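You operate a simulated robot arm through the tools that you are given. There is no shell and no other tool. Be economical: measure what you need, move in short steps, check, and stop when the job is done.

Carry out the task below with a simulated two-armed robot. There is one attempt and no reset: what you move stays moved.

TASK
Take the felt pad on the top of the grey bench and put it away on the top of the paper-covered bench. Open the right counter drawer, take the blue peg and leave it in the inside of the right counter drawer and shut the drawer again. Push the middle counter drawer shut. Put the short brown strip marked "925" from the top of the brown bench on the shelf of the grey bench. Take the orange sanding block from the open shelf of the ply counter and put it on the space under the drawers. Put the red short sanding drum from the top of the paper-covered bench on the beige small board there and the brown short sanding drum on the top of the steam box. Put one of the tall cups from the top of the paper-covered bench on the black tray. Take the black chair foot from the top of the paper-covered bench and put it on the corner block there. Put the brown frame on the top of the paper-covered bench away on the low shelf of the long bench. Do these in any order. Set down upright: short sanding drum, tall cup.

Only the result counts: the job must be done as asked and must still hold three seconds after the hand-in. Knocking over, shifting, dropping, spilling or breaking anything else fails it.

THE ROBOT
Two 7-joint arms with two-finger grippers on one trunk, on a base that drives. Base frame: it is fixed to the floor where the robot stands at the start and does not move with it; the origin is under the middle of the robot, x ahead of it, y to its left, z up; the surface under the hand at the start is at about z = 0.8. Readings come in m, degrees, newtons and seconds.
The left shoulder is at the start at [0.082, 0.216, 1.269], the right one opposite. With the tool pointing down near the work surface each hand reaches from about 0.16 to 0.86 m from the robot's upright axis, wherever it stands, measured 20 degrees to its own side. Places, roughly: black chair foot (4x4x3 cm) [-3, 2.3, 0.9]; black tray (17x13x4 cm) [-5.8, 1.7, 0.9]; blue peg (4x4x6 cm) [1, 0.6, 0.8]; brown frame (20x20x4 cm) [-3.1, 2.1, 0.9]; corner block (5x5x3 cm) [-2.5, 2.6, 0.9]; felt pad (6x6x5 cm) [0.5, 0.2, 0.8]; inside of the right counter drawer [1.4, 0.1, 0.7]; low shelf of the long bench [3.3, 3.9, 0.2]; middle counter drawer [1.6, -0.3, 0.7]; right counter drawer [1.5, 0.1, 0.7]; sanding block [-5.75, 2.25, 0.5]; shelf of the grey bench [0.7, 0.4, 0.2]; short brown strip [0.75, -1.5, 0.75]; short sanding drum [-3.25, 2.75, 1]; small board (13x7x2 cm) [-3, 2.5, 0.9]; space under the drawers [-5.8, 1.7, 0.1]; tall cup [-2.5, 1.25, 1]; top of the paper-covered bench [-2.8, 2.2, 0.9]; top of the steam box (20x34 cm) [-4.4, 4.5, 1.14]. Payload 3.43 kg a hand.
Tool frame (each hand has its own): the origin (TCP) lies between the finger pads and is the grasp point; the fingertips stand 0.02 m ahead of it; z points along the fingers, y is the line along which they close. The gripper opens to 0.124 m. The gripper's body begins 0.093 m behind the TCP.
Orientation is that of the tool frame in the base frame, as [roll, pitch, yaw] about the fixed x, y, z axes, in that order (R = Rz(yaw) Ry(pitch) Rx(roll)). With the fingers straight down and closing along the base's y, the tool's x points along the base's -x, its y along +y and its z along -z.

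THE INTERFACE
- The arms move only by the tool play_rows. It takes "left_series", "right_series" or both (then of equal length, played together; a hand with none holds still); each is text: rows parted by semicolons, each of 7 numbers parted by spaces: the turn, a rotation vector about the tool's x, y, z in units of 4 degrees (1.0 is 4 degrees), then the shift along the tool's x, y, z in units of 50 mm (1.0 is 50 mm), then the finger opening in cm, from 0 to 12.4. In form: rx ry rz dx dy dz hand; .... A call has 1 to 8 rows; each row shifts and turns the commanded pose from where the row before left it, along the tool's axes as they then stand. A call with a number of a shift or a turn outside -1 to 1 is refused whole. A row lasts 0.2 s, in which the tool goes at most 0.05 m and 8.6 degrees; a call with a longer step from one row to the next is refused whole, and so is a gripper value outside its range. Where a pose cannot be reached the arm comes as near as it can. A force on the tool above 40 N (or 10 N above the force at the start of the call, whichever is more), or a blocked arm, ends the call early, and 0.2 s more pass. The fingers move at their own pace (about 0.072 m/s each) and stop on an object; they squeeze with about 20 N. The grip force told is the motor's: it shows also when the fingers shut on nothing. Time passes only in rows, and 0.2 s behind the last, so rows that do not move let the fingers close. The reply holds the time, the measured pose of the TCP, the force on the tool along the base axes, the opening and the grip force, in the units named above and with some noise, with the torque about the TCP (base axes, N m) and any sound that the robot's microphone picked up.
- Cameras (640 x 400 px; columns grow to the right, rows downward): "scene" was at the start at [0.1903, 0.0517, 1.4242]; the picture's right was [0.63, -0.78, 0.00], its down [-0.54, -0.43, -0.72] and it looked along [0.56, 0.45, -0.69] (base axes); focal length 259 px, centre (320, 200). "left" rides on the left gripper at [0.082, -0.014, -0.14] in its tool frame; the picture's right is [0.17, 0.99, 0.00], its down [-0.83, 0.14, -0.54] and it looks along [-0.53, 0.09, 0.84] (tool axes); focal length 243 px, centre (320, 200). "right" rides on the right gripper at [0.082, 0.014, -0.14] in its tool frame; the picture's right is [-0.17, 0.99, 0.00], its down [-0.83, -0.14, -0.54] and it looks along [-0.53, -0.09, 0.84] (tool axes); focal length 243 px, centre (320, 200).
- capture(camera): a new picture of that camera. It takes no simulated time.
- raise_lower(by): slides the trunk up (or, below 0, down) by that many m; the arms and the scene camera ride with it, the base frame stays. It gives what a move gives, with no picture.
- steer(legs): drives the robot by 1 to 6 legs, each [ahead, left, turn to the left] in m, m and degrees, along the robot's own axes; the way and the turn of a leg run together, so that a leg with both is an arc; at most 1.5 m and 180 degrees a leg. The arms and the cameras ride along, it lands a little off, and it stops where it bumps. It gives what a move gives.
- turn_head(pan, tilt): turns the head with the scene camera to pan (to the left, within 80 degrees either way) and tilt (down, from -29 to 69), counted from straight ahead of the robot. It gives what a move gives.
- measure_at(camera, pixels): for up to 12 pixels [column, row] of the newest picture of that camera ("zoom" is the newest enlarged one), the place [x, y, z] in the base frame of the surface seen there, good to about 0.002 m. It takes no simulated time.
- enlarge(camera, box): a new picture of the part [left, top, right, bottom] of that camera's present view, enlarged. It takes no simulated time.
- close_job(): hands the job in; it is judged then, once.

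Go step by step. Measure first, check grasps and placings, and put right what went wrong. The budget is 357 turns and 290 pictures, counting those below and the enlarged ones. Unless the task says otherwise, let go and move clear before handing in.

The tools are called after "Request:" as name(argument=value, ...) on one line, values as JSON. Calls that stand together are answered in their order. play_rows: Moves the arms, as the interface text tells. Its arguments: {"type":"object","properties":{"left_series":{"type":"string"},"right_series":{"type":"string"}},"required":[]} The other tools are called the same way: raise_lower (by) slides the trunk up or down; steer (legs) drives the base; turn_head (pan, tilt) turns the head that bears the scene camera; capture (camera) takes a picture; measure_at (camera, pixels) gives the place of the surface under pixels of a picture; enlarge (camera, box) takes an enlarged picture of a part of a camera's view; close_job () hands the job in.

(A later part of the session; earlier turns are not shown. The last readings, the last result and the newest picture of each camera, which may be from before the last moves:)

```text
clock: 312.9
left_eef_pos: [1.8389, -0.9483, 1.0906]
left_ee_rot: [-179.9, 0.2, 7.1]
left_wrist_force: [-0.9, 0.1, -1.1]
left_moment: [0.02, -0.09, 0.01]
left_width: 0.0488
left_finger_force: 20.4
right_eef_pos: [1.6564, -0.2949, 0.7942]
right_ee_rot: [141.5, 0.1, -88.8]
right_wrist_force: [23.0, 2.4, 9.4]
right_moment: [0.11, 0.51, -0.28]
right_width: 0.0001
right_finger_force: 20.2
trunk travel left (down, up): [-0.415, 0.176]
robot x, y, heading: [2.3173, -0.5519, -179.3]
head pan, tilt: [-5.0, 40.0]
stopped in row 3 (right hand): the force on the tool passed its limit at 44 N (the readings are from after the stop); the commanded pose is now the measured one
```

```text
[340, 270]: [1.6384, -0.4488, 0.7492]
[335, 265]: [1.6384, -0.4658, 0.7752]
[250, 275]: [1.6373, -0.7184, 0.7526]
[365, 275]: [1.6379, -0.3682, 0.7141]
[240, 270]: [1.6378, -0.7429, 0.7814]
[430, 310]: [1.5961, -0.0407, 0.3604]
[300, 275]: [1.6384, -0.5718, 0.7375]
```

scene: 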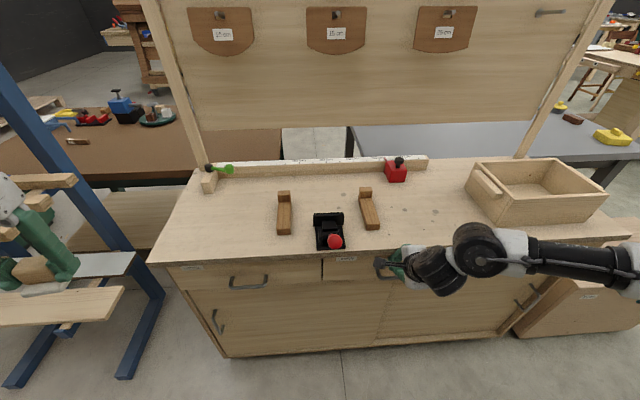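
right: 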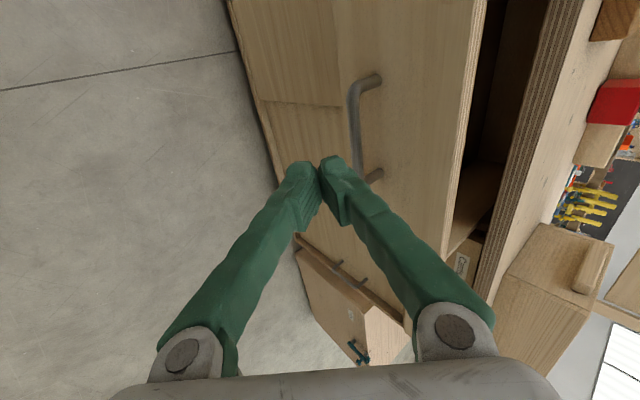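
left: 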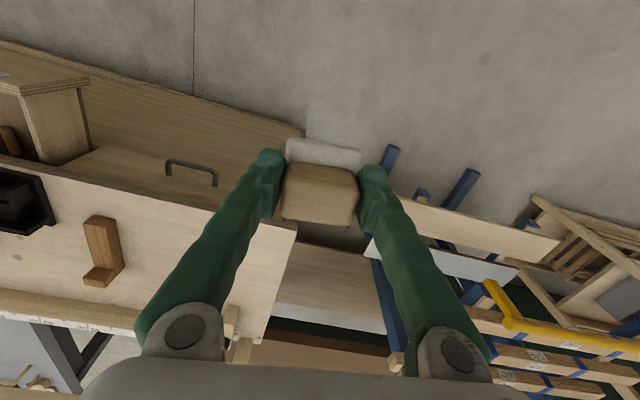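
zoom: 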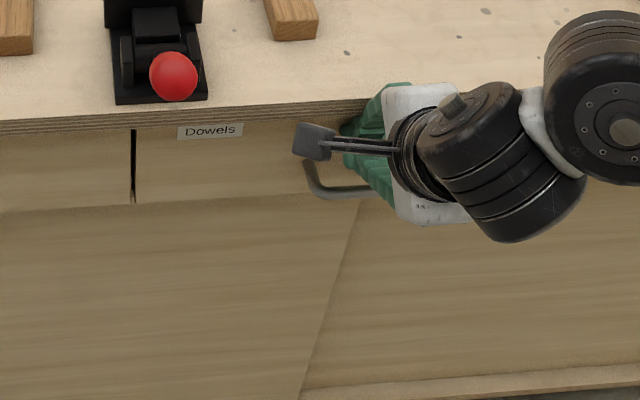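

Both drawers flush at x=1.638. Back off, drive back, then straighten the arm at moderate extension.

Request:
play_rows(right_series="0 0 0 0 -0.463 -0.38 0; 0 0 0 0 -0.463 -0.38 0; 0 0 0 0 -0.463 -0.38 0; 0 0 0 0 -0.463 -0.38 0")

Request:
steer(legs=[[-0.3, 0, 0]])

Request:
play_rows(right_series="1 0 0 0 0 0 7; 1 0 0 0 0 0 7; 1 0 0 0 0 0 7; 1 0 0 0 0 0 7; 1 0 0 0 0 0 7; 1 0 0 0 0 0 7; 1 0 0 0 0 0 7; 1 0 0 0 0 0 7")

Request:
play_rows(right_series="1 0 0 0 0 -0.8 7; 0.6 0 0 0 0 -0.8 7; 0 0 0 0 0 -0.8 7; 0 0 0 0 0 -0.8 7")

```text
clock: 313.9
left_eef_pos: [1.8395, -0.9493, 1.0906]
left_ee_rot: [-179.8, 0.0, 7.2]
left_wrist_force: [0.3, 0.4, -0.2]
left_moment: [0.01, 0.0, -0.01]
left_width: 0.0487
left_finger_force: 20.4
right_eef_pos: [1.7753, -0.2936, 0.7992]
right_ee_rot: [141.3, 0.0, -89.0]
right_wrist_force: [-0.5, 0.1, -0.8]
right_moment: [0.01, -0.03, 0.02]
right_width: 0.0001
right_finger_force: 20.0
trunk travel left (down, up): [-0.415, 0.176]
robot x, y, heading: [2.3123, -0.5442, -179.2]
head pan, tilt: [-5.0, 40.0]
```

```text
clock: 316.3
left_eef_pos: [2.1369, -0.9458, 1.0893]
left_ee_rot: [-179.8, 0.0, 7.1]
left_wrist_force: [-0.1, 0.3, 0.0]
left_moment: [0.06, -0.01, 0.02]
left_width: 0.0486
left_finger_force: 19.9
right_eef_pos: [2.0721, -0.288, 0.798]
right_ee_rot: [141.3, 0.1, -89.1]
right_wrist_force: [-0.6, 0.7, -0.5]
right_moment: [0.02, -0.01, -0.01]
right_width: 0.0
right_finger_force: 20.0
trunk travel left (down, up): [-0.415, 0.176]
robot x, y, heading: [2.6102, -0.5463, -179.3]
head pan, tilt: [-5.0, 40.0]
```

```text
clock: 318.1
left_eef_pos: [2.1367, -0.9452, 1.0909]
left_ee_rot: [-179.9, 0.1, 7.0]
left_wrist_force: [-0.1, 0.3, -0.5]
left_moment: [-0.02, 0.0, -0.01]
left_width: 0.0491
left_finger_force: 19.9
right_eef_pos: [2.0723, -0.2888, 0.7985]
right_ee_rot: [173.3, 0.1, -89.2]
right_wrist_force: [-0.2, 0.8, -0.4]
right_moment: [0.03, -0.02, -0.02]
right_width: 0.0701
right_finger_force: 0.0
trunk travel left (down, up): [-0.415, 0.176]
robot x, y, heading: [2.6118, -0.5456, -179.3]
head pan, tilt: [-5.0, 40.0]
```

```text
clock: 319.1
left_eef_pos: [2.1371, -0.9458, 1.0895]
left_ee_rot: [-179.9, 0.1, 7.1]
left_wrist_force: [0.0, 0.2, -1.4]
left_moment: [0.01, 0.0, -0.01]
left_width: 0.0489
left_finger_force: 19.6
right_eef_pos: [2.0809, -0.2881, 0.957]
right_ee_rot: [179.7, 0.2, -89.1]
right_wrist_force: [0.7, 0.2, 0.0]
right_moment: [-0.02, 0.01, 0.03]
right_width: 0.0701
right_finger_force: 0.0
trunk travel left (down, up): [-0.415, 0.176]
robot x, y, heading: [2.6138, -0.5481, -179.1]
head pan, tilt: [-5.0, 40.0]
```

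Now drive to the paper-covered bench: sideways to y≈1.7, then along −x.

Request:
steer(legs=[[0.2, 0, 0], [0, -1.12, 0], [0, -1.12, 0], [1.5, 0, 0], [1.5, 0, 0]])

Request:
turn_head(pan=-10, tilt=25)

Request:
capture(camera="scene")

```text
clock: 368.1
left_eef_pos: [-1.1012, 1.2504, 1.0902]
left_ee_rot: [-179.9, 0.2, 7.3]
left_wrist_force: [-0.9, 0.5, -0.9]
left_moment: [-0.01, -0.01, 0.02]
left_width: 0.049
left_finger_force: 19.5
right_eef_pos: [-1.1612, 1.9065, 0.956]
right_ee_rot: [179.6, 0.1, -88.8]
right_wrist_force: [-0.3, -0.4, 0.4]
right_moment: [0.0, 0.05, -0.02]
right_width: 0.0701
right_finger_force: 0.0
trunk travel left (down, up): [-0.415, 0.176]
robot x, y, heading: [-0.6267, 1.6508, -178.8]
head pan, tilt: [-5.0, 40.0]
```

```text
clock: 368.9
left_eef_pos: [-1.1012, 1.2496, 1.0903]
left_ee_rot: [-179.9, 0.2, 7.3]
left_wrist_force: [-0.2, -0.5, -0.6]
left_moment: [0.0, 0.0, 0.02]
left_width: 0.0489
left_finger_force: 19.7
right_eef_pos: [-1.1611, 1.9076, 0.9561]
right_ee_rot: [179.6, 0.1, -88.9]
right_wrist_force: [1.0, 0.5, 0.0]
right_moment: [-0.01, -0.02, -0.03]
right_width: 0.0701
right_finger_force: 0.1
trunk travel left (down, up): [-0.415, 0.176]
robot x, y, heading: [-0.6274, 1.6533, -179.3]
head pan, tilt: [-10.0, 25.0]
```

```text
191 pictures are left
```

scene: 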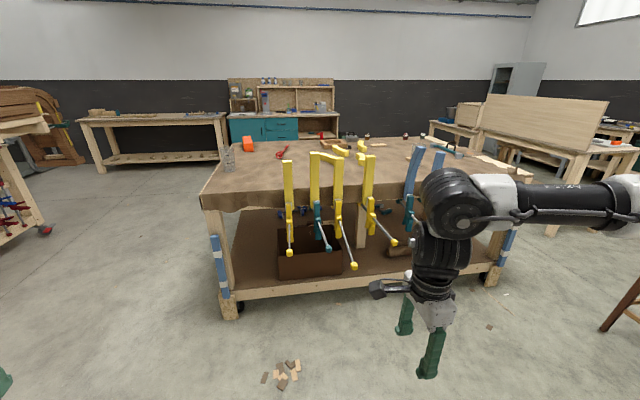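

The paper-covered bench is ahead with clamps on its near edge. Measure its extents.

Request:
measure_at(camera="scene", pixels=[[205, 195], [232, 142], [420, 145], [340, 180], [225, 160], [300, 150], [440, 155], [530, 170], [250, 145], [510, 215], [290, 175], [375, 160]])

Request:
enlarge(camera="scene", box=[190, 110, 450, 230])

```text
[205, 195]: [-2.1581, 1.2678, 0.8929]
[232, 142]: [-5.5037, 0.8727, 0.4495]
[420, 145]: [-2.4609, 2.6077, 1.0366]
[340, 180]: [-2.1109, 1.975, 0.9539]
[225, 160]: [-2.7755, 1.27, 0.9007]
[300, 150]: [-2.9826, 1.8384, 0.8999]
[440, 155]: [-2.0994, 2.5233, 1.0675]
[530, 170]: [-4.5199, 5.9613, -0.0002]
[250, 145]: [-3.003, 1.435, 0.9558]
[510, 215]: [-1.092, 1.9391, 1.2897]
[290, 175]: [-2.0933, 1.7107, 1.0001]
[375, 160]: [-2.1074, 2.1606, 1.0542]
```

```text
2.46 times, centred on (320, 170) of scene
```

zoom: 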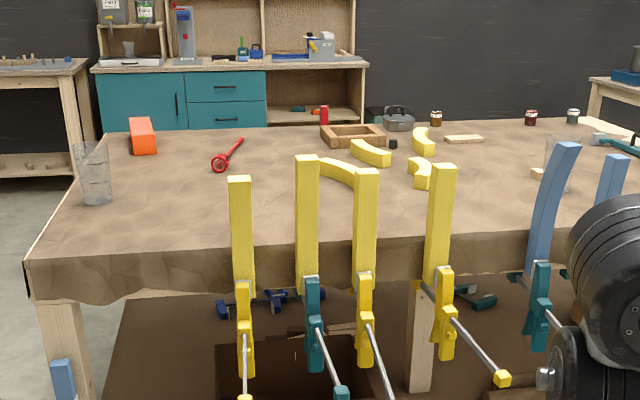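

I'll work from the south end first. Check floor obstacles (debris at (283,372), the rack at the far left) for the path.

Request:
measure_at(camera="scene", pixels=[[283, 372], [297, 365], [265, 378], [40, 225], [15, 215], [180, 190], [130, 160], [150, 230], [60, 300], [228, 310]])

Request:
turn_head(pan=40, tilt=30)

Request:
capture(camera="scene")

```text
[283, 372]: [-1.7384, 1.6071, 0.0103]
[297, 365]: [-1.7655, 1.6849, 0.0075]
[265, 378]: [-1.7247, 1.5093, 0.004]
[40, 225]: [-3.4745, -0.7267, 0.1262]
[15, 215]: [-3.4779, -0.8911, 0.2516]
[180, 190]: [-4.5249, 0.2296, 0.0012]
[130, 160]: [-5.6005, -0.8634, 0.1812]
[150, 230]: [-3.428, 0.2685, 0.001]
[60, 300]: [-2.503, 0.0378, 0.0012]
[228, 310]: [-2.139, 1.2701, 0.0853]
```

```text
clock: 370.0
left_eef_pos: [-1.102, 1.2515, 1.0901]
left_ee_rot: [-179.9, 0.1, 7.3]
left_wrist_force: [0.0, 0.6, -1.1]
left_moment: [0.0, -0.01, 0.0]
left_width: 0.0486
left_finger_force: 20.1
right_eef_pos: [-1.1604, 1.9059, 0.9562]
right_ee_rot: [179.6, 0.2, -88.9]
right_wrist_force: [0.5, 0.4, -0.5]
right_moment: [0.01, -0.03, -0.04]
right_width: 0.0701
right_finger_force: 0.1
trunk travel left (down, up): [-0.415, 0.176]
robot x, y, heading: [-0.6302, 1.653, -179.0]
head pan, tilt: [40.0, 30.0]
```

```text
189 pictures are left
```

scene: 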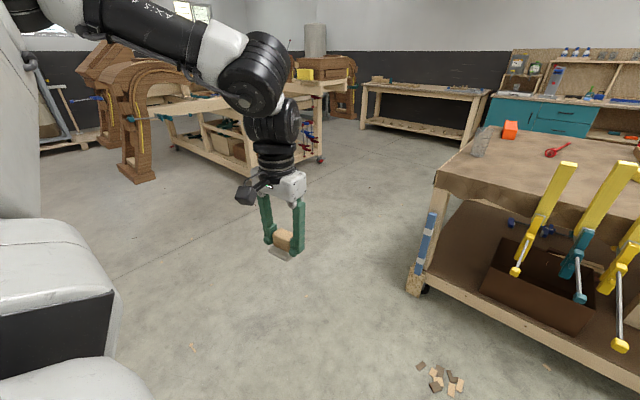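

Path clear. Drive to (−2.95,0.45) and turn to face +y.

Request:
steer(legs=[[0, 1.2, 0], [1.2, 0, 0], [1.1, 0, 0], [0, 0, -91]])

Request:
turn_head(pan=0, tilt=30)

Request:
capture(camera="scene")

```text
clock: 405.5
left_eef_pos: [-3.3116, 0.8989, 1.0895]
left_ee_rot: [-179.9, 0.1, -84.2]
left_wrist_force: [-1.0, 0.0, 0.1]
left_moment: [-0.05, -0.02, 0.0]
left_width: 0.0491
left_finger_force: 20.0
right_eef_pos: [-2.6525, 0.9409, 0.9564]
right_ee_rot: [179.6, 0.1, 179.5]
right_wrist_force: [0.4, 0.4, 0.6]
right_moment: [-0.03, 0.0, 0.01]
right_width: 0.0702
right_finger_force: 0.0
trunk travel left (down, up): [-0.415, 0.176]
robot x, y, heading: [-2.9208, 0.418, 89.4]
head pan, tilt: [40.0, 30.0]
```

```text
clock: 406.5
left_eef_pos: [-3.3121, 0.9006, 1.0892]
left_ee_rot: [-179.9, 0.1, -84.3]
left_wrist_force: [0.4, 0.5, -0.6]
left_moment: [-0.01, -0.02, 0.03]
left_width: 0.0488
left_finger_force: 19.9
right_eef_pos: [-2.653, 0.9404, 0.9564]
right_ee_rot: [179.7, 0.1, 179.5]
right_wrist_force: [0.3, 0.1, -0.1]
right_moment: [0.0, -0.03, -0.02]
right_width: 0.0698
right_finger_force: 0.1
trunk travel left (down, up): [-0.415, 0.176]
robot x, y, heading: [-2.9224, 0.415, 89.3]
head pan, tilt: [0.0, 30.0]
```

```text
188 pictures are left
```

scene: 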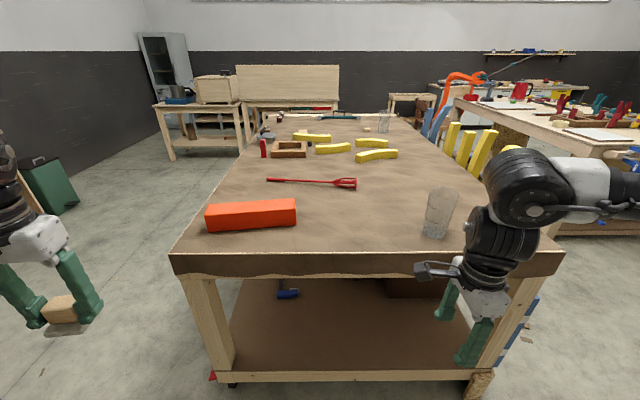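

Nice view down the bench. Measure edges, objects and free spots.

Request:
measure_at(camera="scene", pixels=[[178, 250], [560, 250], [245, 145], [440, 200], [435, 230], [290, 152], [263, 148], [300, 215], [230, 175], [250, 170], [340, 225], [300, 205]])

Request:
enlarge(camera="scene", box=[220, 95, 440, 200])

```text
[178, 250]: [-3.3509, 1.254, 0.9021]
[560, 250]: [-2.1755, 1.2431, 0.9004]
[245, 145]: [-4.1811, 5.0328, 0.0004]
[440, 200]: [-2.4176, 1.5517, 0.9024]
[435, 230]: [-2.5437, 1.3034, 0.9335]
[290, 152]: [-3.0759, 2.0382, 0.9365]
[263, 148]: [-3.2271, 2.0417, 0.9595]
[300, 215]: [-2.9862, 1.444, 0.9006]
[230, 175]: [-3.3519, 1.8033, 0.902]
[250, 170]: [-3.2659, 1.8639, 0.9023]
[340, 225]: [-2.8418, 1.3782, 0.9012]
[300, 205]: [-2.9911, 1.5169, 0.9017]
```

```text
2.91 times, centred on (330, 148) of scene
```

zoom: 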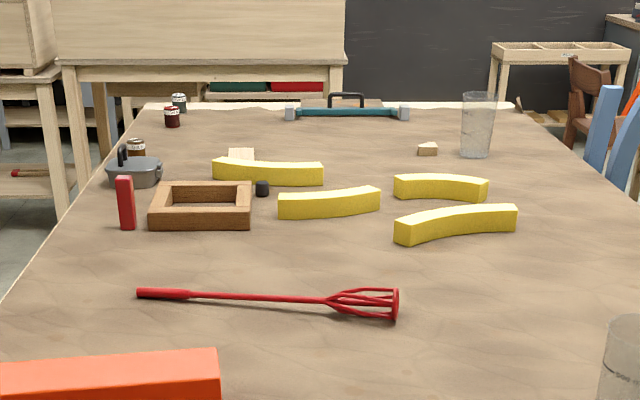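

Bench spans x −3.36…−2.16, y from 1.24, z 0.90. I'll put the pad at about (−2.75,1.42), a free spot between the orange block and the cup.

Request:
steer(legs=[[0, -0.57, 0.5], [0.45, 0, 0]])

Request:
capture(camera="left")

Request:
capture(camera="scene")

```text
clock: 417.5
left_eef_pos: [-2.7456, 1.3405, 1.091]
left_ee_rot: [-179.9, 0.1, -83.4]
left_wrist_force: [0.8, 0.4, -0.4]
left_moment: [-0.02, -0.03, -0.01]
left_width: 0.0489
left_finger_force: 20.6
right_eef_pos: [-2.089, 1.3928, 0.956]
right_ee_rot: [179.6, 0.1, -179.6]
right_wrist_force: [-0.5, -0.3, -0.3]
right_moment: [0.01, 0.01, 0.02]
right_width: 0.07
right_finger_force: 0.0
trunk travel left (down, up): [-0.415, 0.176]
robot x, y, heading: [-2.3484, 0.8623, 90.2]
head pan, tilt: [0.0, 30.0]
```

```text
186 pictures are left
```

left: 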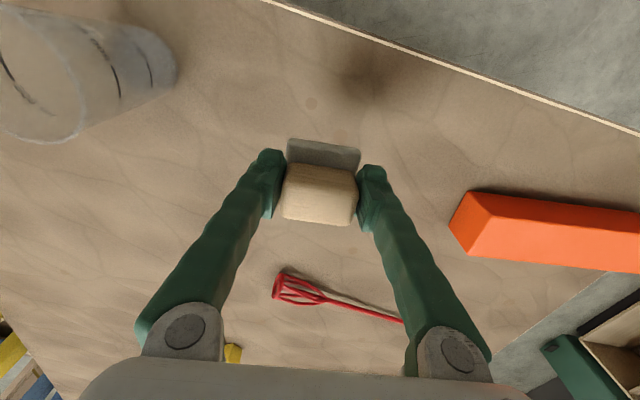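

```text
185 pictures are left
```

scene: 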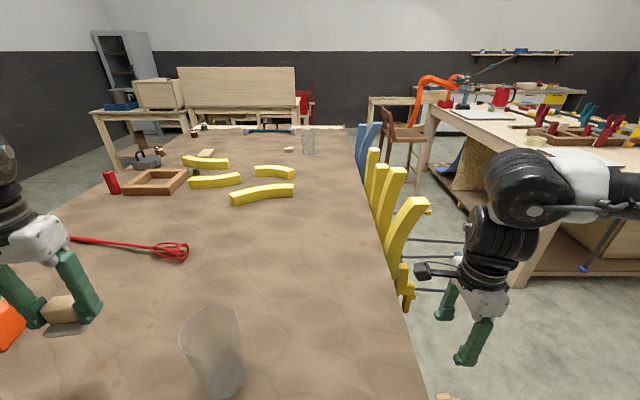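

Move 6 cm inward and lower the pad to the bench (TCP ≈ 0.938).

Request:
play_rows(left_series="0 0 0 -0.6 0 0 2; 0 0 0 -0.6 0 0 2; 0 0 0 0 0 0.8 2; 0 0 0 0 0 0.8 2; 0 0 0 0 0 0.8 2; 0 0 0 0 0 0.55 2")

Request:
capture(camera="left")

```text
clock: 418.9
left_eef_pos: [-2.7536, 1.4022, 0.941]
left_ee_rot: [-179.8, 0.1, -83.5]
left_wrist_force: [-0.3, -0.3, 0.4]
left_moment: [-0.03, 0.0, 0.01]
left_width: 0.0489
left_finger_force: 19.9
right_eef_pos: [-2.0907, 1.3941, 0.9575]
right_ee_rot: [179.7, 0.1, -179.6]
right_wrist_force: [-0.4, 0.7, -0.3]
right_moment: [-0.04, -0.03, 0.02]
right_width: 0.07
right_finger_force: 0.1
trunk travel left (down, up): [-0.415, 0.176]
robot x, y, heading: [-2.3514, 0.8634, 90.3]
head pan, tilt: [0.0, 30.0]
```

```text
184 pictures are left
```

left: 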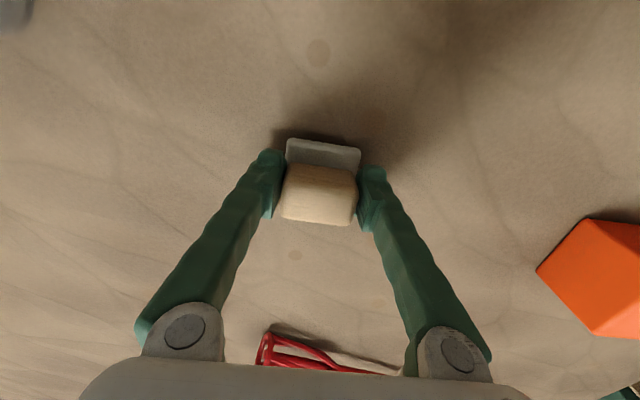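

Request:
play_rows(left_series="0 0 0 0 0 0.07 2; 0 0 0 0 0 0.03 2; 0 0 0 0 0 0 6; 0 0 0 0 0 0 7; 0 0 0 0 0 -0.5 7; 0 0 0 0 0 -0.8 7; 0 0 0 0 0 -0.8 7; 0 0 0 0 0 -0.8 7")

Request:
capture(camera="left")

```text
clock: 420.7
left_eef_pos: [-2.7534, 1.3991, 1.0829]
left_ee_rot: [-179.9, 0.1, -83.5]
left_wrist_force: [0.5, -0.3, 0.5]
left_moment: [0.02, 0.02, 0.02]
left_width: 0.0703
left_finger_force: 0.1
right_eef_pos: [-2.0886, 1.3912, 0.9567]
right_ee_rot: [179.6, 0.0, -179.7]
right_wrist_force: [0.1, 0.4, -0.5]
right_moment: [0.01, 0.02, -0.02]
right_width: 0.0703
right_finger_force: 0.0
trunk travel left (down, up): [-0.415, 0.176]
robot x, y, heading: [-2.3489, 0.8626, 90.0]
head pan, tilt: [0.0, 30.0]
```

```text
183 pictures are left
```

left: 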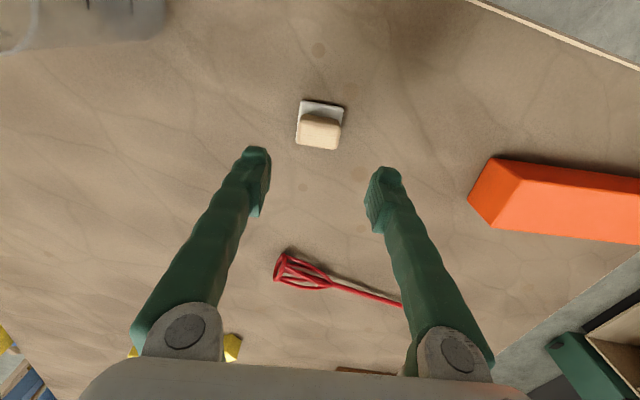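

Felt pad is down. Raise the view a bit to measure the other objects from here.

Request:
enlarge(camera="scene", box=[90, 110, 400, 215])

Request:
measure_at(camera="scene", pixels=[[289, 149], [307, 140], [205, 153], [155, 180], [113, 182], [146, 158], [375, 190], [400, 230], [360, 150], [372, 150], [385, 195], [194, 131]])

```text
2.06 times, centred on (245, 162) of scene
```

zoom: 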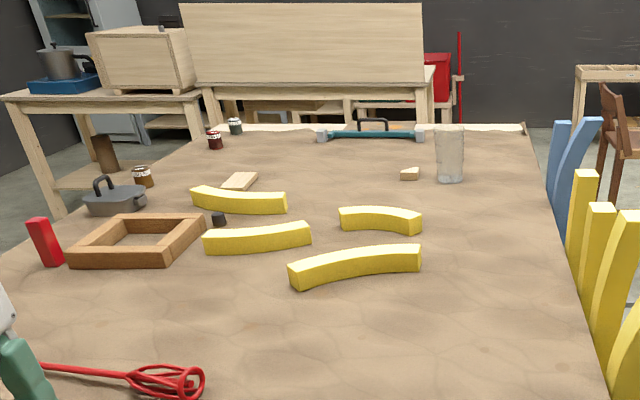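

```text
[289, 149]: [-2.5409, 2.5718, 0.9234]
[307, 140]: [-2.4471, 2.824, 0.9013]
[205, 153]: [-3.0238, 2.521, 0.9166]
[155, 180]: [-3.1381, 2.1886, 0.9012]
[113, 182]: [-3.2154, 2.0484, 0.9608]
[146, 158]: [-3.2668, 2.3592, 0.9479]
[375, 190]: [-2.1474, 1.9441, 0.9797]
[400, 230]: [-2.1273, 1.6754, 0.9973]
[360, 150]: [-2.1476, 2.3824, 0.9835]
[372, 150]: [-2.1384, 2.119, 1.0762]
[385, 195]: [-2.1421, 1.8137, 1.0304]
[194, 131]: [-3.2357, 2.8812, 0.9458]
```

Corner block ≈ (−2.54,2.57); the near cup ≈ (−2.545,1.30). I'll take the near cup with the left hand: shift the base right 0.1 m first and look.

Request:
steer(legs=[[0, -0.12, 0]])

Request:
play_rows(left_series="0 0 0.55 0.4 0 -0.5 9; 0 0 0.55 0.4 0 -0.5 9; 0 0 0.55 0.4 0 0 9")

Request:
capture(camera="left")

Request:
turn_head(pan=20, tilt=45)

Request:
capture(camera="scene")

```text
clock: 423.0
left_eef_pos: [-2.6358, 1.4004, 1.0831]
left_ee_rot: [-179.9, 0.1, -83.3]
left_wrist_force: [0.6, -0.3, 1.1]
left_moment: [-0.03, -0.01, 0.01]
left_width: 0.07
left_finger_force: 0.0
right_eef_pos: [-1.9699, 1.3938, 0.9566]
right_ee_rot: [179.6, 0.0, -179.6]
right_wrist_force: [0.0, -0.8, 0.4]
right_moment: [-0.01, -0.02, 0.03]
right_width: 0.0703
right_finger_force: 0.0
trunk travel left (down, up): [-0.415, 0.176]
robot x, y, heading: [-2.2311, 0.8661, 90.0]
head pan, tilt: [0.0, 30.0]
```

```text
clock: 423.8
left_eef_pos: [-2.6317, 1.3399, 1.1342]
left_ee_rot: [-179.9, 0.1, -89.9]
left_wrist_force: [-0.8, 0.3, 0.1]
left_moment: [-0.01, -0.02, -0.01]
left_width: 0.0902
left_finger_force: 0.0
right_eef_pos: [-1.9702, 1.3935, 0.9567]
right_ee_rot: [179.7, 0.1, -179.6]
right_wrist_force: [0.7, 0.5, -0.6]
right_moment: [0.01, -0.02, -0.01]
right_width: 0.0702
right_finger_force: 0.0
trunk travel left (down, up): [-0.415, 0.176]
robot x, y, heading: [-2.2323, 0.8654, 90.3]
head pan, tilt: [0.0, 30.0]
```

```text
181 pictures are left
```

left: 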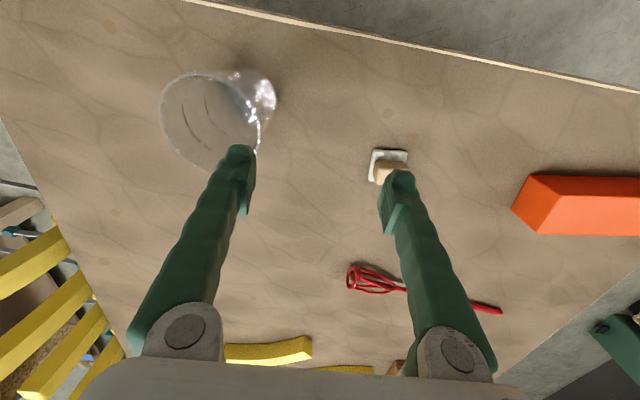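

```text
clock: 424.6
left_eef_pos: [-2.6292, 1.3403, 1.1336]
left_ee_rot: [-179.9, 0.0, -89.9]
left_wrist_force: [-0.4, -1.0, 0.5]
left_moment: [-0.01, -0.01, 0.02]
left_width: 0.09
left_finger_force: 0.0
right_eef_pos: [-1.969, 1.3948, 0.956]
right_ee_rot: [179.6, 0.0, -179.6]
right_wrist_force: [0.3, -0.1, 0.7]
right_moment: [0.0, -0.01, -0.01]
right_width: 0.0701
right_finger_force: 0.1
trunk travel left (down, up): [-0.415, 0.176]
robot x, y, heading: [-2.2317, 0.8672, 90.3]
head pan, tilt: [20.0, 45.0]
```

```text
180 pictures are left
```

scene: 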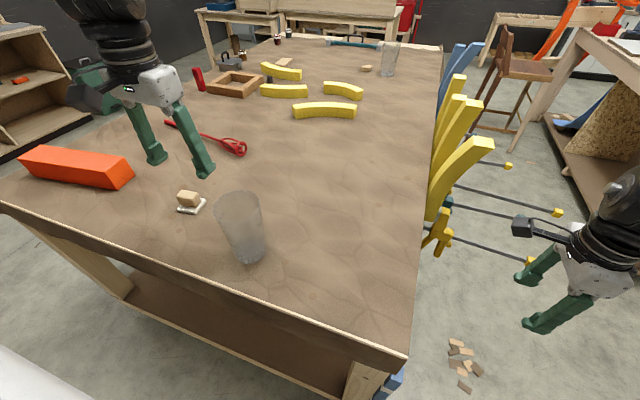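

Measure the cup's rim and base in the scene picture.

Request:
measure_at(camera="scene", pixels=[[218, 212], [262, 208], [240, 193], [240, 222], [250, 262], [248, 245], [268, 245], [232, 255]])

Request:
measure_at(camera="left", pixels=[[165, 105], [190, 80], [200, 165], [225, 110], [272, 90], [255, 130], [245, 75], [175, 150]])

Request:
enlarge(camera="scene", box=[180, 170, 320, 280])

```text
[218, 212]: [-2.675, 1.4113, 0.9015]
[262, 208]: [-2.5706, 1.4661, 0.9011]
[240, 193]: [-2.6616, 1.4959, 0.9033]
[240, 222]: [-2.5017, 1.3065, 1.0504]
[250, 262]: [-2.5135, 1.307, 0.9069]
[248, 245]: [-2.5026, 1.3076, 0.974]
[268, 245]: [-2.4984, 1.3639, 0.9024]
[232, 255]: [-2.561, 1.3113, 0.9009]
```

```text
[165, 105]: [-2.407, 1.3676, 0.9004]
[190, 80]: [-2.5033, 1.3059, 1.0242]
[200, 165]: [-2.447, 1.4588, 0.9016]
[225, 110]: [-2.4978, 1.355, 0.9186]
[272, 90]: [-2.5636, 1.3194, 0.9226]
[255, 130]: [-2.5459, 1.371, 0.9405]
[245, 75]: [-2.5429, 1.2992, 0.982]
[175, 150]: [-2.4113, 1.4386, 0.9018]
```

```text
3.64 times, centred on (250, 225) of scene
```

zoom: 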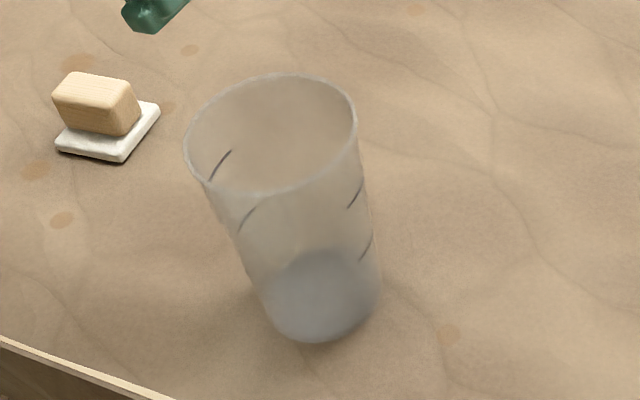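

Cup: centre ≈ (−2.530,1.335), radius ≈ 3.8 cm, rim z ≈ 1.06. Open wide and move over it.

Request:
play_rows(left_series="0 0 0 0 0 -0.4 12.4; 0 0 0 0 -0.65 0 12.4; 0 0 0 0.05 -0.65 0 12.4; 0 0 0 0.05 -0.7 0 12.4; 0 0 0 0 0 0 12.4")

Request:
capture(camera="left")

```text
clock: 425.8
left_eef_pos: [-2.5292, 1.336, 1.1522]
left_ee_rot: [-180.0, 0.2, -89.9]
left_wrist_force: [0.1, 1.1, 0.1]
left_moment: [-0.01, -0.02, 0.0]
left_width: 0.1239
left_finger_force: 0.1
right_eef_pos: [-1.9695, 1.3936, 0.9563]
right_ee_rot: [179.5, 0.2, -179.5]
right_wrist_force: [-0.1, 0.0, -0.2]
right_moment: [-0.05, 0.0, -0.02]
right_width: 0.0701
right_finger_force: 0.0
trunk travel left (down, up): [-0.415, 0.176]
robot x, y, heading: [-2.2298, 0.8611, 90.3]
head pan, tilt: [20.0, 45.0]
```

```text
178 pictures are left
```

left: 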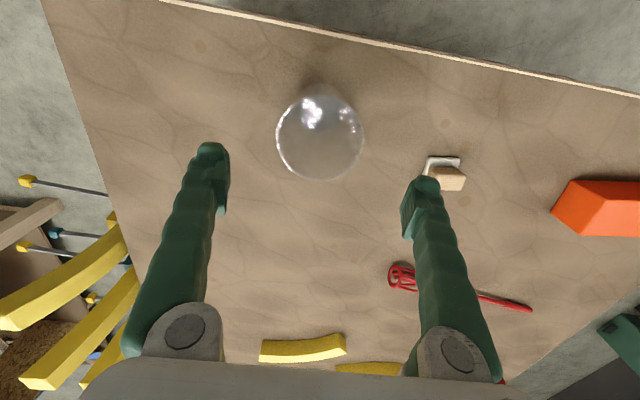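

The cup is centred (rim centre at (320,139)). Descend to z≈0.985 and grip.

Request:
play_rows(left_series="0 0 0 0 0 0.85 12.4; 0 0 0 0 0 0.85 12.4; 0 0 0 0 0 0.85 12.4; 0 0 0 0 0 0.8 12.4")

Request:
capture(camera="left")

```text
clock: 426.8
left_eef_pos: [-2.5294, 1.337, 0.9851]
left_ee_rot: [-179.8, 0.1, -89.9]
left_wrist_force: [-0.2, 0.5, -0.3]
left_moment: [-0.06, 0.0, -0.01]
left_width: 0.124
left_finger_force: 0.0
right_eef_pos: [-1.9693, 1.3939, 0.9551]
right_ee_rot: [179.7, 0.1, -179.6]
right_wrist_force: [-0.7, 0.5, 0.4]
right_moment: [-0.04, -0.03, -0.01]
right_width: 0.0702
right_finger_force: 0.0
trunk travel left (down, up): [-0.415, 0.176]
robot x, y, heading: [-2.2315, 0.8672, 90.5]
head pan, tilt: [20.0, 45.0]
```

```text
177 pictures are left
```

left: 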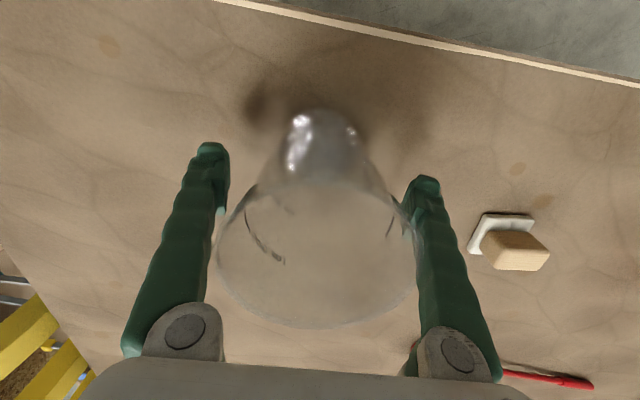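

Request:
play_rows(left_series="0 0 0 0 0 0 5; 0 0 0 0 0 0 5; 0 0 0 0 0 0 5; 0 0 0 0 0 0 5; 0 0 0 0 0 0 5; 0 0 0 0 0 0 5")

Request:
play_rows(left_series="0 0 0 0 0 -0.3 5; 0 0 0 0 0 -0.5 5; 0 0 0 0 0 -0.6 5; 0 0 0 0 0 -0.8 5")

Request:
capture(camera="scene")

```text
clock: 428.2
left_eef_pos: [-2.5294, 1.3358, 0.9859]
left_ee_rot: [-179.9, 0.2, -89.8]
left_wrist_force: [-1.9, -0.8, 3.4]
left_moment: [0.02, 0.15, 0.04]
left_width: 0.0806
left_finger_force: 13.9
right_eef_pos: [-1.9691, 1.3934, 0.9568]
right_ee_rot: [179.6, 0.1, -179.6]
right_wrist_force: [0.8, -0.1, -0.8]
right_moment: [0.02, 0.0, 0.0]
right_width: 0.0702
right_finger_force: 0.1
trunk travel left (down, up): [-0.415, 0.176]
robot x, y, heading: [-2.232, 0.8638, 90.3]
head pan, tilt: [20.0, 45.0]
```

```text
clock: 429.2
left_eef_pos: [-2.5292, 1.3327, 1.0962]
left_ee_rot: [-179.9, 0.2, -89.9]
left_wrist_force: [-0.5, 0.3, 0.5]
left_moment: [0.05, 0.01, -0.02]
left_width: 0.0799
left_finger_force: 14.2
right_eef_pos: [-1.9683, 1.3945, 0.9571]
right_ee_rot: [179.7, 0.0, -179.5]
right_wrist_force: [1.2, 0.3, -0.3]
right_moment: [0.07, 0.0, 0.03]
right_width: 0.0702
right_finger_force: 0.1
trunk travel left (down, up): [-0.415, 0.176]
robot x, y, heading: [-2.2284, 0.8658, 90.1]
head pan, tilt: [20.0, 45.0]
```

```text
176 pictures are left
```

scene: 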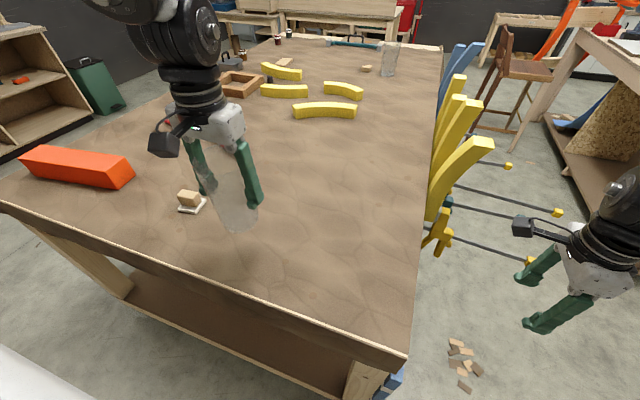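

Cup held and lifted. Back off, turn toward the ply counter and approach it.

Request:
steer(legs=[[-0.45, 0, 0], [0, 0, 89.7], [1.3, 0, 0], [0.9, 0, 0]])

Request:
turn_head(pan=-25, tilt=25)

Request:
capture(camera="scene")

```text
clock: 450.8
left_eef_pos: [-4.8999, 0.1169, 1.0957]
left_ee_rot: [-179.9, 0.1, -0.5]
left_wrist_force: [-0.3, -0.2, -0.3]
left_moment: [-0.01, 0.02, 0.01]
left_width: 0.0773
left_finger_force: 14.3
right_eef_pos: [-4.952, 0.6794, 0.9569]
right_ee_rot: [179.6, 0.0, -90.2]
right_wrist_force: [0.2, -0.2, -0.7]
right_moment: [-0.02, 0.01, 0.01]
right_width: 0.0703
right_finger_force: 0.0
trunk travel left (down, up): [-0.415, 0.176]
robot x, y, heading: [-4.4285, 0.4088, 179.7]
head pan, tilt: [20.0, 45.0]
```

```text
clock: 451.9
left_eef_pos: [-4.8999, 0.1163, 1.0952]
left_ee_rot: [-179.8, 0.0, -0.5]
left_wrist_force: [-1.0, 0.1, -0.5]
left_moment: [0.0, 0.03, 0.0]
left_width: 0.0772
left_finger_force: 14.4
right_eef_pos: [-4.9532, 0.6775, 0.9581]
right_ee_rot: [179.6, 0.1, -90.2]
right_wrist_force: [0.3, -0.1, 0.2]
right_moment: [0.02, 0.04, -0.02]
right_width: 0.0703
right_finger_force: 0.0
trunk travel left (down, up): [-0.415, 0.176]
robot x, y, heading: [-4.4261, 0.4088, 179.8]
head pan, tilt: [-25.0, 25.0]
```

```text
175 pictures are left
```

scene: 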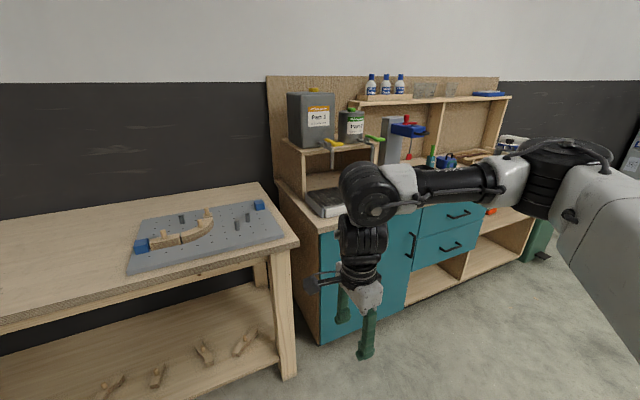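

The grip width shrank from 8.1 to 7.7 cm; check the cup in the left camera.

Request:
capture(camera="left")

Request:
measure_at(camera="scene", pixels=[[297, 240], [320, 235], [385, 300], [430, 250], [440, 275], [490, 250], [500, 225], [400, 170], [330, 205], [540, 240], [430, 160], [285, 330]])

```text
174 pictures are left
```

left: 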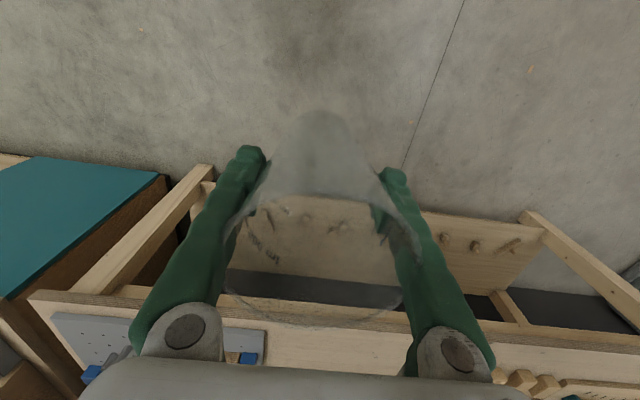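

```text
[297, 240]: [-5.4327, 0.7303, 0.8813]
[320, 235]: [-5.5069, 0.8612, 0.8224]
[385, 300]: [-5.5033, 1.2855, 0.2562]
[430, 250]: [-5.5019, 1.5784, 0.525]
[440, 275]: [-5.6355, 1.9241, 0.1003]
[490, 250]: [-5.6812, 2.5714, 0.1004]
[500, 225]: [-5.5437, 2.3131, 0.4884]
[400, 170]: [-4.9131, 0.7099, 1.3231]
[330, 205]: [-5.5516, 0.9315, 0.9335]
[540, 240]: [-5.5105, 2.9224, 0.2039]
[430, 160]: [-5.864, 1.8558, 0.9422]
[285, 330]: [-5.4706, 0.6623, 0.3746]
```

Request:
turn_head(pan=20, tilt=40)

Request:
enlarge(camera="scene", box=[220, 80, 480, 360])

```text
clock: 453.1
left_eef_pos: [-4.8995, 0.1174, 1.0944]
left_ee_rot: [-179.8, 0.0, -0.5]
left_wrist_force: [0.3, 0.1, 0.0]
left_moment: [-0.01, 0.01, 0.01]
left_width: 0.0773
left_finger_force: 13.9
right_eef_pos: [-4.9538, 0.6787, 0.9569]
right_ee_rot: [179.6, 0.1, -90.1]
right_wrist_force: [-0.7, 0.7, -0.2]
right_moment: [0.0, 0.01, 0.0]
right_width: 0.0702
right_finger_force: 0.1
trunk travel left (down, up): [-0.415, 0.176]
robot x, y, heading: [-4.4255, 0.4142, 180.0]
head pan, tilt: [20.0, 40.0]
```

```text
1.43 times, centred on (350, 220) of scene
```

zoom: 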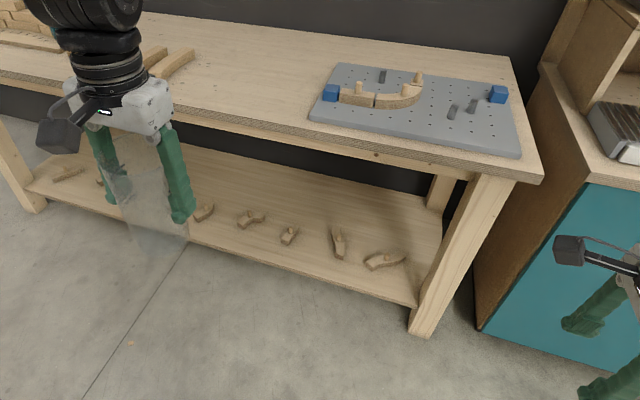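

Cup looks secure. Strafe along the counter to y≈1.95 and look at the tray.

Request:
steer(legs=[[0, -1.45, 0], [0.25, 0, 0]])

Request:
turn_head(pan=10, tilt=25)

Request:
capture(camera="scene")

```text
clock: 474.2
left_eef_pos: [-5.1457, 1.5603, 1.0965]
left_ee_rot: [-179.9, 0.1, 0.1]
left_wrist_force: [-0.6, 0.3, 0.0]
left_moment: [0.02, 0.01, 0.02]
left_width: 0.0772
left_finger_force: 13.8
right_eef_pos: [-5.2038, 2.1197, 0.9569]
right_ee_rot: [179.6, 0.2, -89.6]
right_wrist_force: [1.6, -0.1, 0.3]
right_moment: [0.0, 0.01, -0.02]
right_width: 0.0701
right_finger_force: 0.0
trunk travel left (down, up): [-0.415, 0.176]
robot x, y, heading: [-4.6729, 1.8589, -179.7]
head pan, tilt: [20.0, 40.0]
```

```text
clock: 475.0
left_eef_pos: [-5.1469, 1.5598, 1.0951]
left_ee_rot: [-180.0, 0.1, 0.1]
left_wrist_force: [-0.1, 0.5, -0.5]
left_moment: [0.0, -0.01, -0.03]
left_width: 0.0771
left_finger_force: 13.7
right_eef_pos: [-5.2052, 2.1213, 0.9573]
right_ee_rot: [179.6, 0.1, -89.6]
right_wrist_force: [0.0, 0.3, -0.1]
right_moment: [0.02, -0.01, 0.02]
right_width: 0.0701
right_finger_force: 0.0
trunk travel left (down, up): [-0.415, 0.176]
robot x, y, heading: [-4.6752, 1.8586, -179.7]
head pan, tilt: [10.0, 25.0]
```

```text
172 pictures are left
```

scene: 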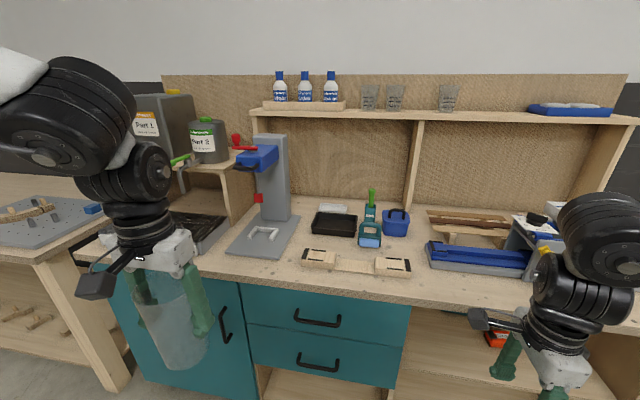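

The black tray is at (334,222); an upper shelf runs above; the orange block is at (497,338) on the open shelf. Measure.

Request:
enlarge(camera="scene", box=[220, 180, 440, 290])

Request:
measure_at(camera="scene", pixels=[[334, 220], [315, 215], [357, 213], [312, 233], [355, 236], [335, 232], [330, 110], [430, 118], [370, 230], [275, 130], [355, 262], [330, 290]])

```text
2.91 times, centred on (330, 235) of scene
```

zoom: 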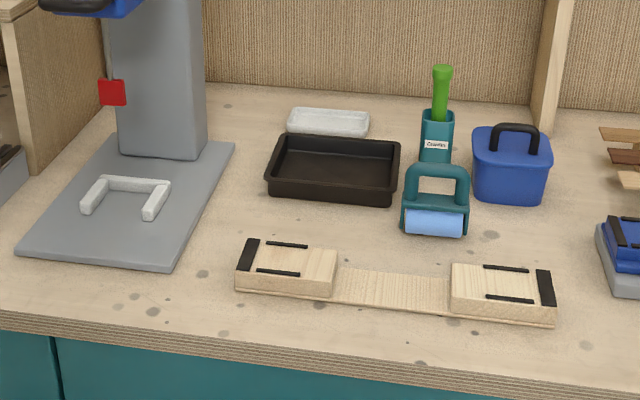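

```text
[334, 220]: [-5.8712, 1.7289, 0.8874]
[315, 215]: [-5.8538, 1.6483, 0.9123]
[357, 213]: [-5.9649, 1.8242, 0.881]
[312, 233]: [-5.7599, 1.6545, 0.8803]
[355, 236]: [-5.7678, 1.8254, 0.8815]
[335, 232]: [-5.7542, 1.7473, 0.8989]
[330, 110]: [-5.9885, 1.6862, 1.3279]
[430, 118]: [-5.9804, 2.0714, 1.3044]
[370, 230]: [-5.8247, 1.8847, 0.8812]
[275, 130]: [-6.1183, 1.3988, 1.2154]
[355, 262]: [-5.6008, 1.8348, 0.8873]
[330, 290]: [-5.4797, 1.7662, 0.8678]
```

Tray: centre ≈ (−5.815,1.735), floor z 0.887; shelf edge overhead at x −5.98. Raise the right hand out of the way and approach.

Request:
play_rows(left_series="0 0 0 0 0 -0.3 5; 0 0 0 0 0 0 5; 0 0 0 0 0 0 5; 0 0 0 0 0 0 5", right_series="0 0 0 0 0 -0.8 7; 0 0 0 0 0 -0.8 7; 0 0 0 0 0 -0.8 7; 0 0 0 0 0 -0.8 7")

Request:
steer(legs=[[0, -0.23, 0], [0.5, 0, 0]])

Request:
capture(camera="scene")

Request:
capture(camera="left")

```text
clock: 476.0
left_eef_pos: [-5.1449, 1.56, 1.1106]
left_ee_rot: [-179.9, 0.2, 0.1]
left_wrist_force: [-0.1, 0.5, 0.2]
left_moment: [0.02, 0.03, 0.04]
left_width: 0.0773
left_finger_force: 13.6
right_eef_pos: [-5.2012, 2.119, 1.1174]
right_ee_rot: [179.7, 0.1, -89.5]
right_wrist_force: [-1.4, 0.4, 0.1]
right_moment: [0.0, 0.04, -0.03]
right_width: 0.0702
right_finger_force: 0.0
trunk travel left (down, up): [-0.415, 0.176]
robot x, y, heading: [-4.6758, 1.8567, -179.7]
head pan, tilt: [10.0, 25.0]
```

```text
clock: 482.8
left_eef_pos: [-5.6492, 1.7937, 1.1096]
left_ee_rot: [-179.8, 0.1, -0.3]
left_wrist_force: [-0.3, 0.1, -1.2]
left_moment: [-0.02, 0.01, 0.02]
left_width: 0.0772
left_finger_force: 13.3
right_eef_pos: [-5.7013, 2.3544, 1.1169]
right_ee_rot: [179.6, 0.0, -89.9]
right_wrist_force: [-0.6, 0.2, 0.8]
right_moment: [-0.02, -0.01, 0.01]
right_width: 0.0703
right_finger_force: 0.0
trunk travel left (down, up): [-0.415, 0.176]
robot x, y, heading: [-5.1769, 2.0902, 180.2]
head pan, tilt: [10.0, 25.0]
```

```text
170 pictures are left
```

scene: 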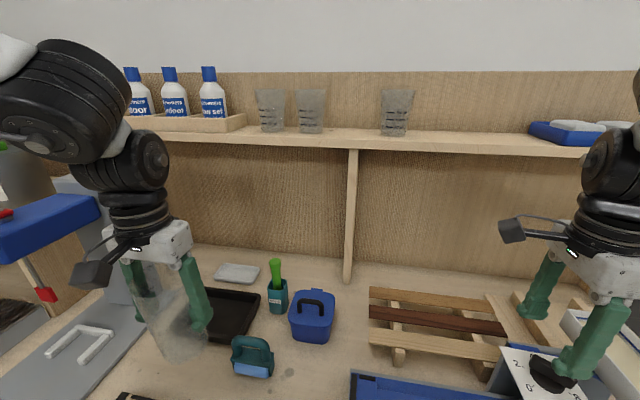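

```text
169 pictures are left
```

left: 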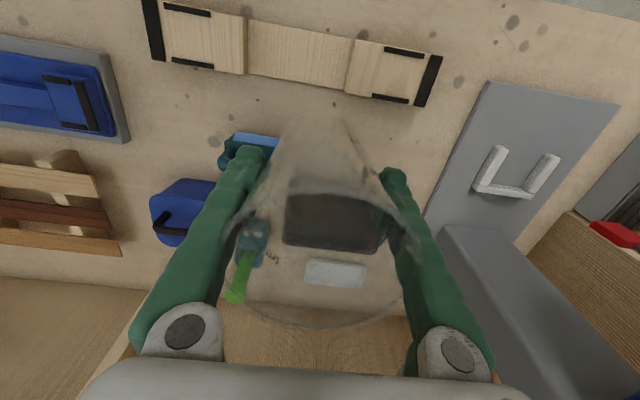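

Check the left elbow's distance to the shelf bottles before extending.

Request:
measure_at(camera="scene", pixels=[[125, 90], [60, 60], [150, 165], [210, 100], [235, 122], [80, 210], [230, 315], [215, 300], [258, 345], [262, 300]])

Request:
play_rows(left_series="0 0 0 -0.8 0.29 0 5; 0 0 0 -0.8 0.29 0 5")

Request:
capture(camera="scene")

```text
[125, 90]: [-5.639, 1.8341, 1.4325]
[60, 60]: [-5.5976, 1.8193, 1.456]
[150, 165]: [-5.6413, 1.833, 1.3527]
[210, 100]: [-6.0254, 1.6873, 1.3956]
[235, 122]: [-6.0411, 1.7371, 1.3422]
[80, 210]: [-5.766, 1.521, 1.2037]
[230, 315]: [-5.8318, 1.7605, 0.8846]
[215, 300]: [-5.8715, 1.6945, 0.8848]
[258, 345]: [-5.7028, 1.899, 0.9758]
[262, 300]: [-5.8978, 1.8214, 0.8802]
```

```text
clock: 483.4
left_eef_pos: [-5.7309, 1.7637, 1.1093]
left_ee_rot: [-179.9, 0.0, -0.2]
left_wrist_force: [-0.5, -0.7, 0.3]
left_moment: [-0.02, -0.04, 0.0]
left_width: 0.0776
left_finger_force: 13.8
right_eef_pos: [-5.7034, 2.3528, 1.1161]
right_ee_rot: [179.7, 0.1, -89.9]
right_wrist_force: [-0.9, -0.3, 0.6]
right_moment: [0.08, -0.05, -0.01]
right_width: 0.07
right_finger_force: 0.1
trunk travel left (down, up): [-0.415, 0.176]
robot x, y, heading: [-5.176, 2.0898, 180.0]
head pan, tilt: [10.0, 25.0]
```

```text
168 pictures are left
```

scene: 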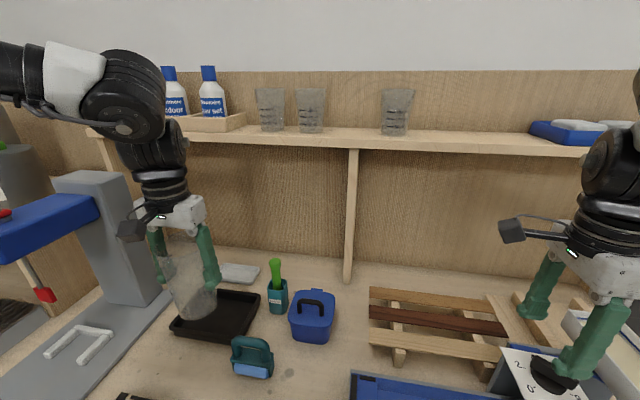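

Request:
play_rows(left_series="0 0 0 -0.85 0.27 0 5; 0 0 0 -0.85 0.27 0 5; 0 0 0 0 0 0.6 5; 0 0 0 0 0 0.6 5")

Request:
capture(camera="scene")

Request:
capture(camera="left")

```text
clock: 484.4
left_eef_pos: [-5.8096, 1.735, 1.0451]
left_ee_rot: [-179.9, 0.1, -0.1]
left_wrist_force: [0.0, -0.3, 0.2]
left_moment: [-0.02, -0.04, 0.02]
left_width: 0.0772
left_finger_force: 13.8
left hand out of reach, approached as far as the arm can: row 2
right_eef_pos: [-5.7024, 2.354, 1.1166]
right_ee_rot: [179.8, 0.2, -89.9]
right_wrist_force: [0.5, 0.3, -0.7]
right_moment: [0.04, -0.03, -0.04]
right_width: 0.0701
right_finger_force: 0.0
trunk travel left (down, up): [-0.415, 0.176]
robot x, y, heading: [-5.1744, 2.0897, 179.7]
head pan, tilt: [10.0, 25.0]
```

```text
167 pictures are left
```

scene: 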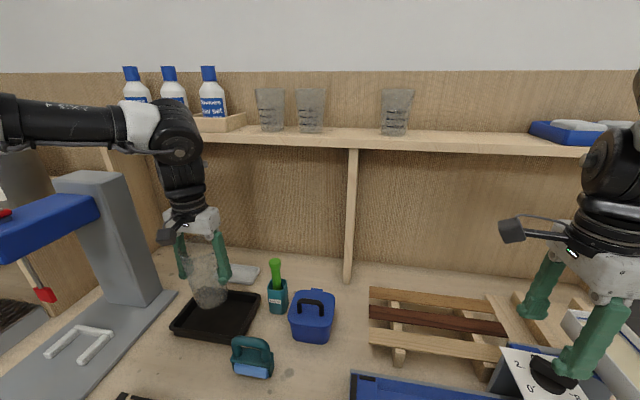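

```text
166 pictures are left
```

left: 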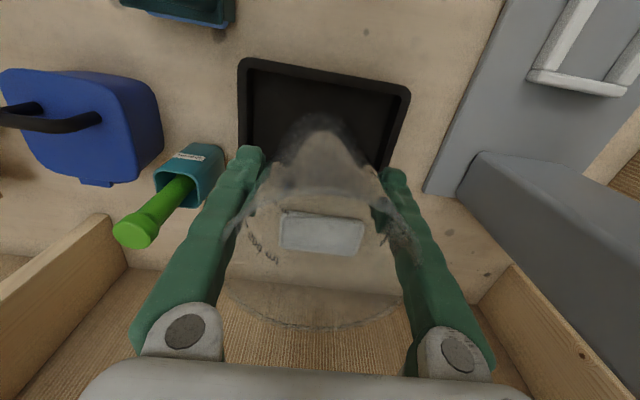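

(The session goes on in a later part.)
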